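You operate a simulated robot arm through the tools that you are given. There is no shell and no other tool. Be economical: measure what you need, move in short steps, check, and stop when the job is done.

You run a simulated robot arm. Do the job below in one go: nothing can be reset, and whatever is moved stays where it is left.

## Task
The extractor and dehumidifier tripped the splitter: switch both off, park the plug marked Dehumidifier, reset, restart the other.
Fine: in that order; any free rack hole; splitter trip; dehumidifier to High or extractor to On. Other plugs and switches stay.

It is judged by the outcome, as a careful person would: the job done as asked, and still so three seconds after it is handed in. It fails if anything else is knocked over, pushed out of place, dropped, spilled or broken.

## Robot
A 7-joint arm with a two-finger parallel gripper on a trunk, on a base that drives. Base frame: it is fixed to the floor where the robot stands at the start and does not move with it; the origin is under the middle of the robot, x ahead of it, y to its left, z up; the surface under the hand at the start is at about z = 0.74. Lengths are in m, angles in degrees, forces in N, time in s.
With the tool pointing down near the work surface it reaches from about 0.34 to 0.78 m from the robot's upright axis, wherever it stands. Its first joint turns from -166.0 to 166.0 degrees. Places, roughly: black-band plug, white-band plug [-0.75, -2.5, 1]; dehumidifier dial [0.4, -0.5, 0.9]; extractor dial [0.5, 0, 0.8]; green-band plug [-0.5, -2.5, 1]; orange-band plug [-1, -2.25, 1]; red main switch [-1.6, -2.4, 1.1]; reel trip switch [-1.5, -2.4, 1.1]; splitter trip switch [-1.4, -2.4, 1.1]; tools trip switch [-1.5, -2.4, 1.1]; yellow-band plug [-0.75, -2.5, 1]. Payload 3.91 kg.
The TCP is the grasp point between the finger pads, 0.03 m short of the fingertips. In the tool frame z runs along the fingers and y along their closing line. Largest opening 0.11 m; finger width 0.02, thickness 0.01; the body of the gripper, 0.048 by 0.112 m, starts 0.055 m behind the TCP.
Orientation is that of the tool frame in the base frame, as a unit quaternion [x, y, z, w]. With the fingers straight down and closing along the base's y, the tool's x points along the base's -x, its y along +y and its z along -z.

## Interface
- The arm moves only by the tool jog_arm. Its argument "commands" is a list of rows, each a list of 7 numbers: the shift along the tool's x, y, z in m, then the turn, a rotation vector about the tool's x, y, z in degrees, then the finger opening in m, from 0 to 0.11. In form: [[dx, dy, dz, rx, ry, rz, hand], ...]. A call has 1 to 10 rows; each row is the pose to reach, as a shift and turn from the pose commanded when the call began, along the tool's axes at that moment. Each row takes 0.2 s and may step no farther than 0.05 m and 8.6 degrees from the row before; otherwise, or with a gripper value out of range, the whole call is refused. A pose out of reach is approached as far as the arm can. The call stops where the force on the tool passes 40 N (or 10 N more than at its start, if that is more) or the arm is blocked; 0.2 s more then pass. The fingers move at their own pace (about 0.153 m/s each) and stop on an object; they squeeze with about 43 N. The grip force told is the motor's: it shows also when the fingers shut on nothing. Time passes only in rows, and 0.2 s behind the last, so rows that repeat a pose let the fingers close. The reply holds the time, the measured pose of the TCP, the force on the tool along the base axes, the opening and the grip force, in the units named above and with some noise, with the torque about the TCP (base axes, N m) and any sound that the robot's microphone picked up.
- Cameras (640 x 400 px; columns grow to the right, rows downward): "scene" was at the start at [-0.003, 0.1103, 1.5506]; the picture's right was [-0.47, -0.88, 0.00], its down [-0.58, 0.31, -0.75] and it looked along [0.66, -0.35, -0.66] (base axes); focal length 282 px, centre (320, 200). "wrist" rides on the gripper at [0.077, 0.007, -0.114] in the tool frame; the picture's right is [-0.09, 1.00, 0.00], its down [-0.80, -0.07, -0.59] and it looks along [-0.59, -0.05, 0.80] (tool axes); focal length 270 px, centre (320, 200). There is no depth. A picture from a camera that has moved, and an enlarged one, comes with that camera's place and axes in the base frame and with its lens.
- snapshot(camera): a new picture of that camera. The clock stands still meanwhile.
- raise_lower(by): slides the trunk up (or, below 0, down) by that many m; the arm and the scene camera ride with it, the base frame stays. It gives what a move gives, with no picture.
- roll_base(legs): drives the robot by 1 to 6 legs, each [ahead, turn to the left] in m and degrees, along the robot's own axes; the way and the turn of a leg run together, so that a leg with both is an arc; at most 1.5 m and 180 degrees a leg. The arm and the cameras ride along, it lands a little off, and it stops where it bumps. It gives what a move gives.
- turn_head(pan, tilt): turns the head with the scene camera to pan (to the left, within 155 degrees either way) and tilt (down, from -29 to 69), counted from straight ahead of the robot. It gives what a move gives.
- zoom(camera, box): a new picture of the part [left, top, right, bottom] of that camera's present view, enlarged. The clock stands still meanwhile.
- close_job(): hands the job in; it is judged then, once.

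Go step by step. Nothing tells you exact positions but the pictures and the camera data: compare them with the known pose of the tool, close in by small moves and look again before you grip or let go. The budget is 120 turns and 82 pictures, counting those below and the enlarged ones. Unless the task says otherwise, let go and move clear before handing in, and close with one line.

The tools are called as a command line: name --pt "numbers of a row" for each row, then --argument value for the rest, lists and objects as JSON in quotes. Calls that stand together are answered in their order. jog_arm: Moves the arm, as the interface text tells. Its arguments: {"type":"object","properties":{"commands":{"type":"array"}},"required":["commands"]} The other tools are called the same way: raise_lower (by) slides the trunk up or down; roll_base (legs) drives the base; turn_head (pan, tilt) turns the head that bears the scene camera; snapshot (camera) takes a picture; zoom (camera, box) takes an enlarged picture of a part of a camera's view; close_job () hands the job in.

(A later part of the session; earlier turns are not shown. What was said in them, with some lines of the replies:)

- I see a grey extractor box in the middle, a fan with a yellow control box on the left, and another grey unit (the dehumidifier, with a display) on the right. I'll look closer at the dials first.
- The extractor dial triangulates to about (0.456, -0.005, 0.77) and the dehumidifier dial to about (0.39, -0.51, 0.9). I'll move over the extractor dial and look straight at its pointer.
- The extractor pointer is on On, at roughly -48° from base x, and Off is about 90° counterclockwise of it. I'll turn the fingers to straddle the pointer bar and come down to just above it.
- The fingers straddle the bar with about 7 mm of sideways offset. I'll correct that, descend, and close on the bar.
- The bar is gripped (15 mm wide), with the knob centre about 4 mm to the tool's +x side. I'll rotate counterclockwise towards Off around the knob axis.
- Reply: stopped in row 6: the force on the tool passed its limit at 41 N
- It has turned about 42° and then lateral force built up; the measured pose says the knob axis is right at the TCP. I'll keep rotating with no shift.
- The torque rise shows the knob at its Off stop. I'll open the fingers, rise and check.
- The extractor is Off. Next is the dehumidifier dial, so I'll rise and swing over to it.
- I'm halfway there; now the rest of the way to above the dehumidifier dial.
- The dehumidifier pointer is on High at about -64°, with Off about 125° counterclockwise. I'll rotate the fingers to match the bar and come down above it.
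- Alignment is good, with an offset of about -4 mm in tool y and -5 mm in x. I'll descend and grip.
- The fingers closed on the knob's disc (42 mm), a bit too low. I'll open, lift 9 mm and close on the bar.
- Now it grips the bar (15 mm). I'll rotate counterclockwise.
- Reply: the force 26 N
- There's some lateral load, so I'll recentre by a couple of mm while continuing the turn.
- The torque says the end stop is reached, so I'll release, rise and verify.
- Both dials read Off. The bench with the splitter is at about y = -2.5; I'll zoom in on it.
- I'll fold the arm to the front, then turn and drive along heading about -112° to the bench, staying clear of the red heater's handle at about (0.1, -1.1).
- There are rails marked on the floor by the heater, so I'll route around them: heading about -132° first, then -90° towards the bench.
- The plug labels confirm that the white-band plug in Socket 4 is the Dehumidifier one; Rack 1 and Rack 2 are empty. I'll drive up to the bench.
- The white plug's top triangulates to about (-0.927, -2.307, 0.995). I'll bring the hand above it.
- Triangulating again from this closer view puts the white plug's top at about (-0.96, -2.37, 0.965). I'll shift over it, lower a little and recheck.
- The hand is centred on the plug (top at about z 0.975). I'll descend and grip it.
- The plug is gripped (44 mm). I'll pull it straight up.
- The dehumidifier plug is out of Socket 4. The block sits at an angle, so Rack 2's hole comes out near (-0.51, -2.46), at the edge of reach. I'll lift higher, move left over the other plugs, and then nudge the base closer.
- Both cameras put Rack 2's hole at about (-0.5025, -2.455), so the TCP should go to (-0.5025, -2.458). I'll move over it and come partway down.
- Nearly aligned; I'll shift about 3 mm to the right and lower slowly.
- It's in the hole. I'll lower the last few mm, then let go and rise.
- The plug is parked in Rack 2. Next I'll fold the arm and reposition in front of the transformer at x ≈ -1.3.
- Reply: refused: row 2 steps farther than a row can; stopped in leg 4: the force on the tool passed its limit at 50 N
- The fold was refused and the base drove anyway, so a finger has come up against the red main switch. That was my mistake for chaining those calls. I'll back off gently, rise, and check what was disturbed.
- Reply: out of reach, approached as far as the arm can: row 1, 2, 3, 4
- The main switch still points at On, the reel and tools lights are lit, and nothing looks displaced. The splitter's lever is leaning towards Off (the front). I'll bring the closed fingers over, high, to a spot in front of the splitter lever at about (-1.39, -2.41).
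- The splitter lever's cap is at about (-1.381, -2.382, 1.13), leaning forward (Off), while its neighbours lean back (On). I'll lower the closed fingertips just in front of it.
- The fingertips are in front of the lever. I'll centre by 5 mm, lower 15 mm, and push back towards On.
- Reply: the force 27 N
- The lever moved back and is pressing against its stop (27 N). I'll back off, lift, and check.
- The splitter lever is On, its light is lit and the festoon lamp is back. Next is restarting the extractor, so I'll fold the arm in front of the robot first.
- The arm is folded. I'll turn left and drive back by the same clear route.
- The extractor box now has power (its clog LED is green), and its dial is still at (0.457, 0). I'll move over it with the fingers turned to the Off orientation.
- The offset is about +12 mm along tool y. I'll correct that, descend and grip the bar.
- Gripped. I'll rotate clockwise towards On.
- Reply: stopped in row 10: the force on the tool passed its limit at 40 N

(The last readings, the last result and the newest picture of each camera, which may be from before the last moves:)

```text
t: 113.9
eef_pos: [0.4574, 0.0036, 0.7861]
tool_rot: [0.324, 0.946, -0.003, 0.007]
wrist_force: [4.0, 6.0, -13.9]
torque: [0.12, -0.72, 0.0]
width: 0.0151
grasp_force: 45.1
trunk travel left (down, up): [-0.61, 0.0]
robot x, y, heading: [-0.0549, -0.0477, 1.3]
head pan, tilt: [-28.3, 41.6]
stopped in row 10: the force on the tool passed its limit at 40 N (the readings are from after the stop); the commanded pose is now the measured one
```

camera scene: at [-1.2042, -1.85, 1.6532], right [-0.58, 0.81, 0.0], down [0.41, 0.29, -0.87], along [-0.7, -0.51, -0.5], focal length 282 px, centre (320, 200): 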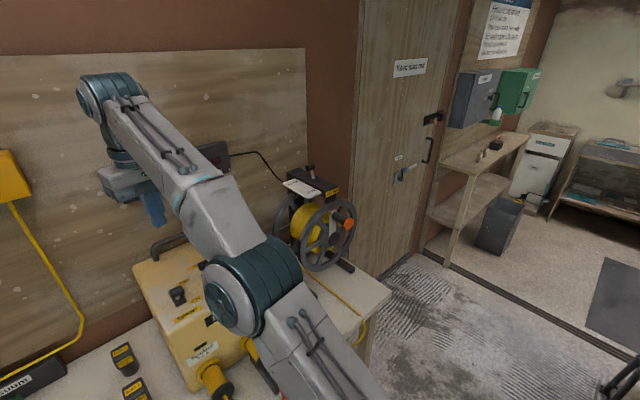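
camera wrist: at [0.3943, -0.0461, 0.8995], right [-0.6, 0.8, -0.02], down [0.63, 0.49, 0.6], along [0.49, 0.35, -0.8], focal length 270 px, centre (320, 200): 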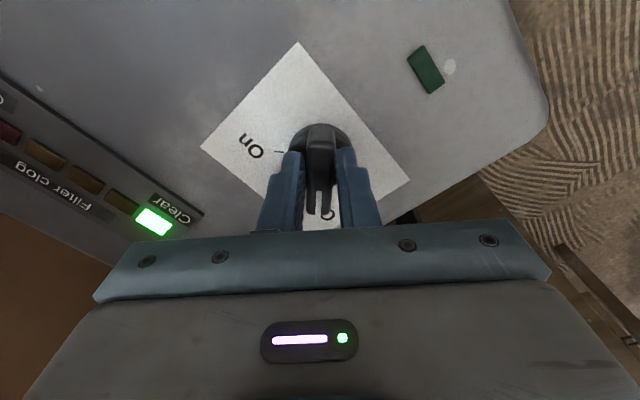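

jog_arm --pt "0 0 0 0 0 5 0" --pt "0 0 0 0 0 10 0" --pt "0 0 0 0 0 12 0"

snapshot --camera "wrist"

```text
t: 114.7
eef_pos: [0.4577, 0.0042, 0.7841]
tool_rot: [0.421, 0.907, -0.002, 0.008]
wrist_force: [10.1, 16.9, -10.8]
torque: [0.64, 0.57, 0.08]
width: 0.0149
grasp_force: 45.3
trunk travel left (down, up): [-0.61, 0.0]
robot x, y, heading: [-0.0569, -0.0489, 1.1]
head pan, tilt: [-28.3, 41.6]
```

```text
10 pictures are left
camera wrist: at [0.4117, 0.0672, 0.899], right [0.82, 0.58, 0.0], down [0.46, -0.65, 0.61], along [0.35, -0.49, -0.79], focal length 270 px, centre (320, 200)
```

wrist: 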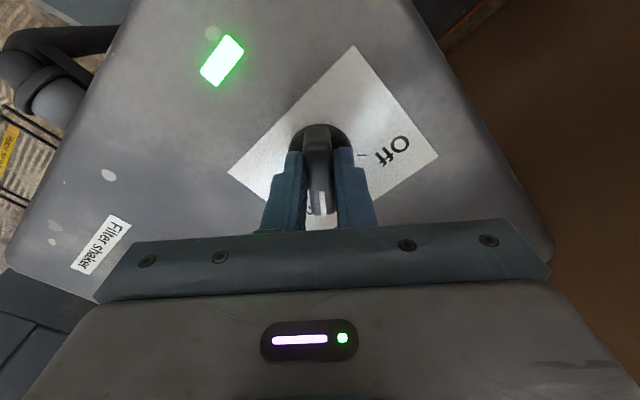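

The extractor's running light is lit. I'll release and rise.

jog_arm --pt "0 0 0 0 0 0 0.04" --pt "0 0 0 0 0 0 0.06" --pt "0 0 -0.04 0 0 0 0.06" --pt "0 0 -0.09 0 0 0 0.06" --pt "0 0 -0.14 0 0 0 0.06" --pt "0 0 -0.19 0 0 0 0.06" --pt "0 0 -0.24 0 0 0 0.06"

snapshot --camera "wrist"

snapshot --camera "scene"

turn_head --pan -115 --tilt 10

zoom --camera "scene" --box '[220, 140, 460, 290]'

```text
t: 116.3
eef_pos: [0.4518, 0.0032, 1.0253]
tool_rot: [0.421, 0.907, -0.002, 0.009]
wrist_force: [-0.2, 0.1, 0.7]
torque: [0.0, 0.01, 0.02]
width: 0.06
grasp_force: 0.1
trunk travel left (down, up): [-0.61, 0.0]
robot x, y, heading: [-0.056, -0.0506, 1.1]
head pan, tilt: [-28.3, 41.6]
```

```text
9 pictures are left
camera wrist: at [0.4054, 0.0667, 1.1395], right [0.82, 0.58, 0.01], down [0.45, -0.65, 0.61], along [0.35, -0.49, -0.79], focal length 270 px, centre (320, 200)
```

wrist: 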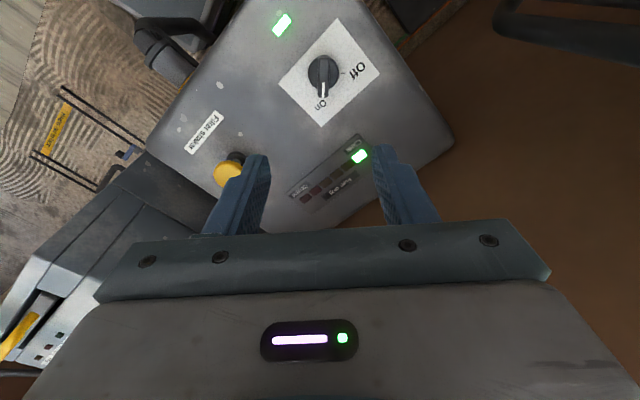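

```text
8 pictures are left
camera scene: at [-0.0624, 0.06, 1.6356], right [-0.46, -0.89, 0.0], down [-0.59, 0.3, -0.75], along [0.66, -0.34, -0.66], focal length 282 px, centre (320, 200)
```

scene: 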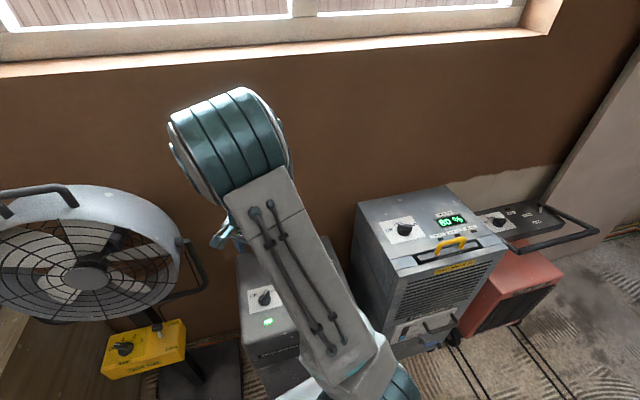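

```text
t: 118.0
eef_pos: [0.4515, 0.0032, 1.0232]
tool_rot: [0.421, 0.907, -0.001, 0.008]
wrist_force: [-0.4, -0.2, 0.4]
torque: [-0.03, 0.0, -0.01]
width: 0.06
grasp_force: 0.1
trunk travel left (down, up): [-0.61, 0.0]
robot x, y, heading: [-0.0562, -0.0483, 0.9]
head pan, tilt: [-115.0, 10.0]
```

```text
2.67 times, centred on (340, 215) of scene
camera zoom: at [-0.1738, 0.0139, 1.6857], right [-0.91, 0.41, 0.0], down [0.07, 0.16, -0.98], along [-0.4, -0.9, -0.17], focal length 753 px, centre (267, 160)
```

zoom: 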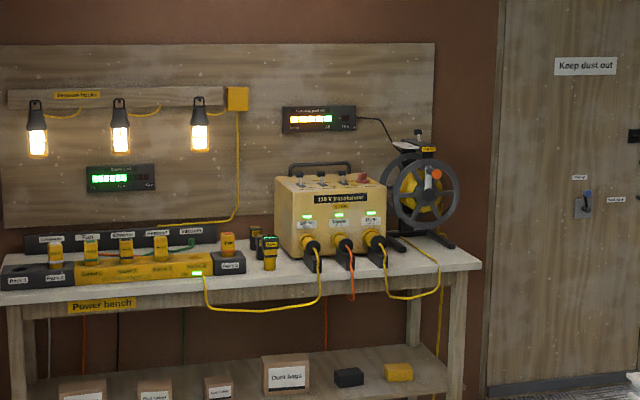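

The bench shows the splitter, tools and reel all live, the lamps lit, and the Dehumidifier plug in Rack 2. The extractor is On, the dehumidifier dial is Off, and the hand is clear, so I'm handing in.

close_job

```text
The job is handed in.
```

The job is done and handed in: both machines were switched off, the Dehumidifier plug is parked in Rack 2, the splitter trip is reset, and the extractor is back on. On the way a finger bumped the red main switch with up to 50 N after I drove with the arm still extended; it still reads On and nothing looks displaced.
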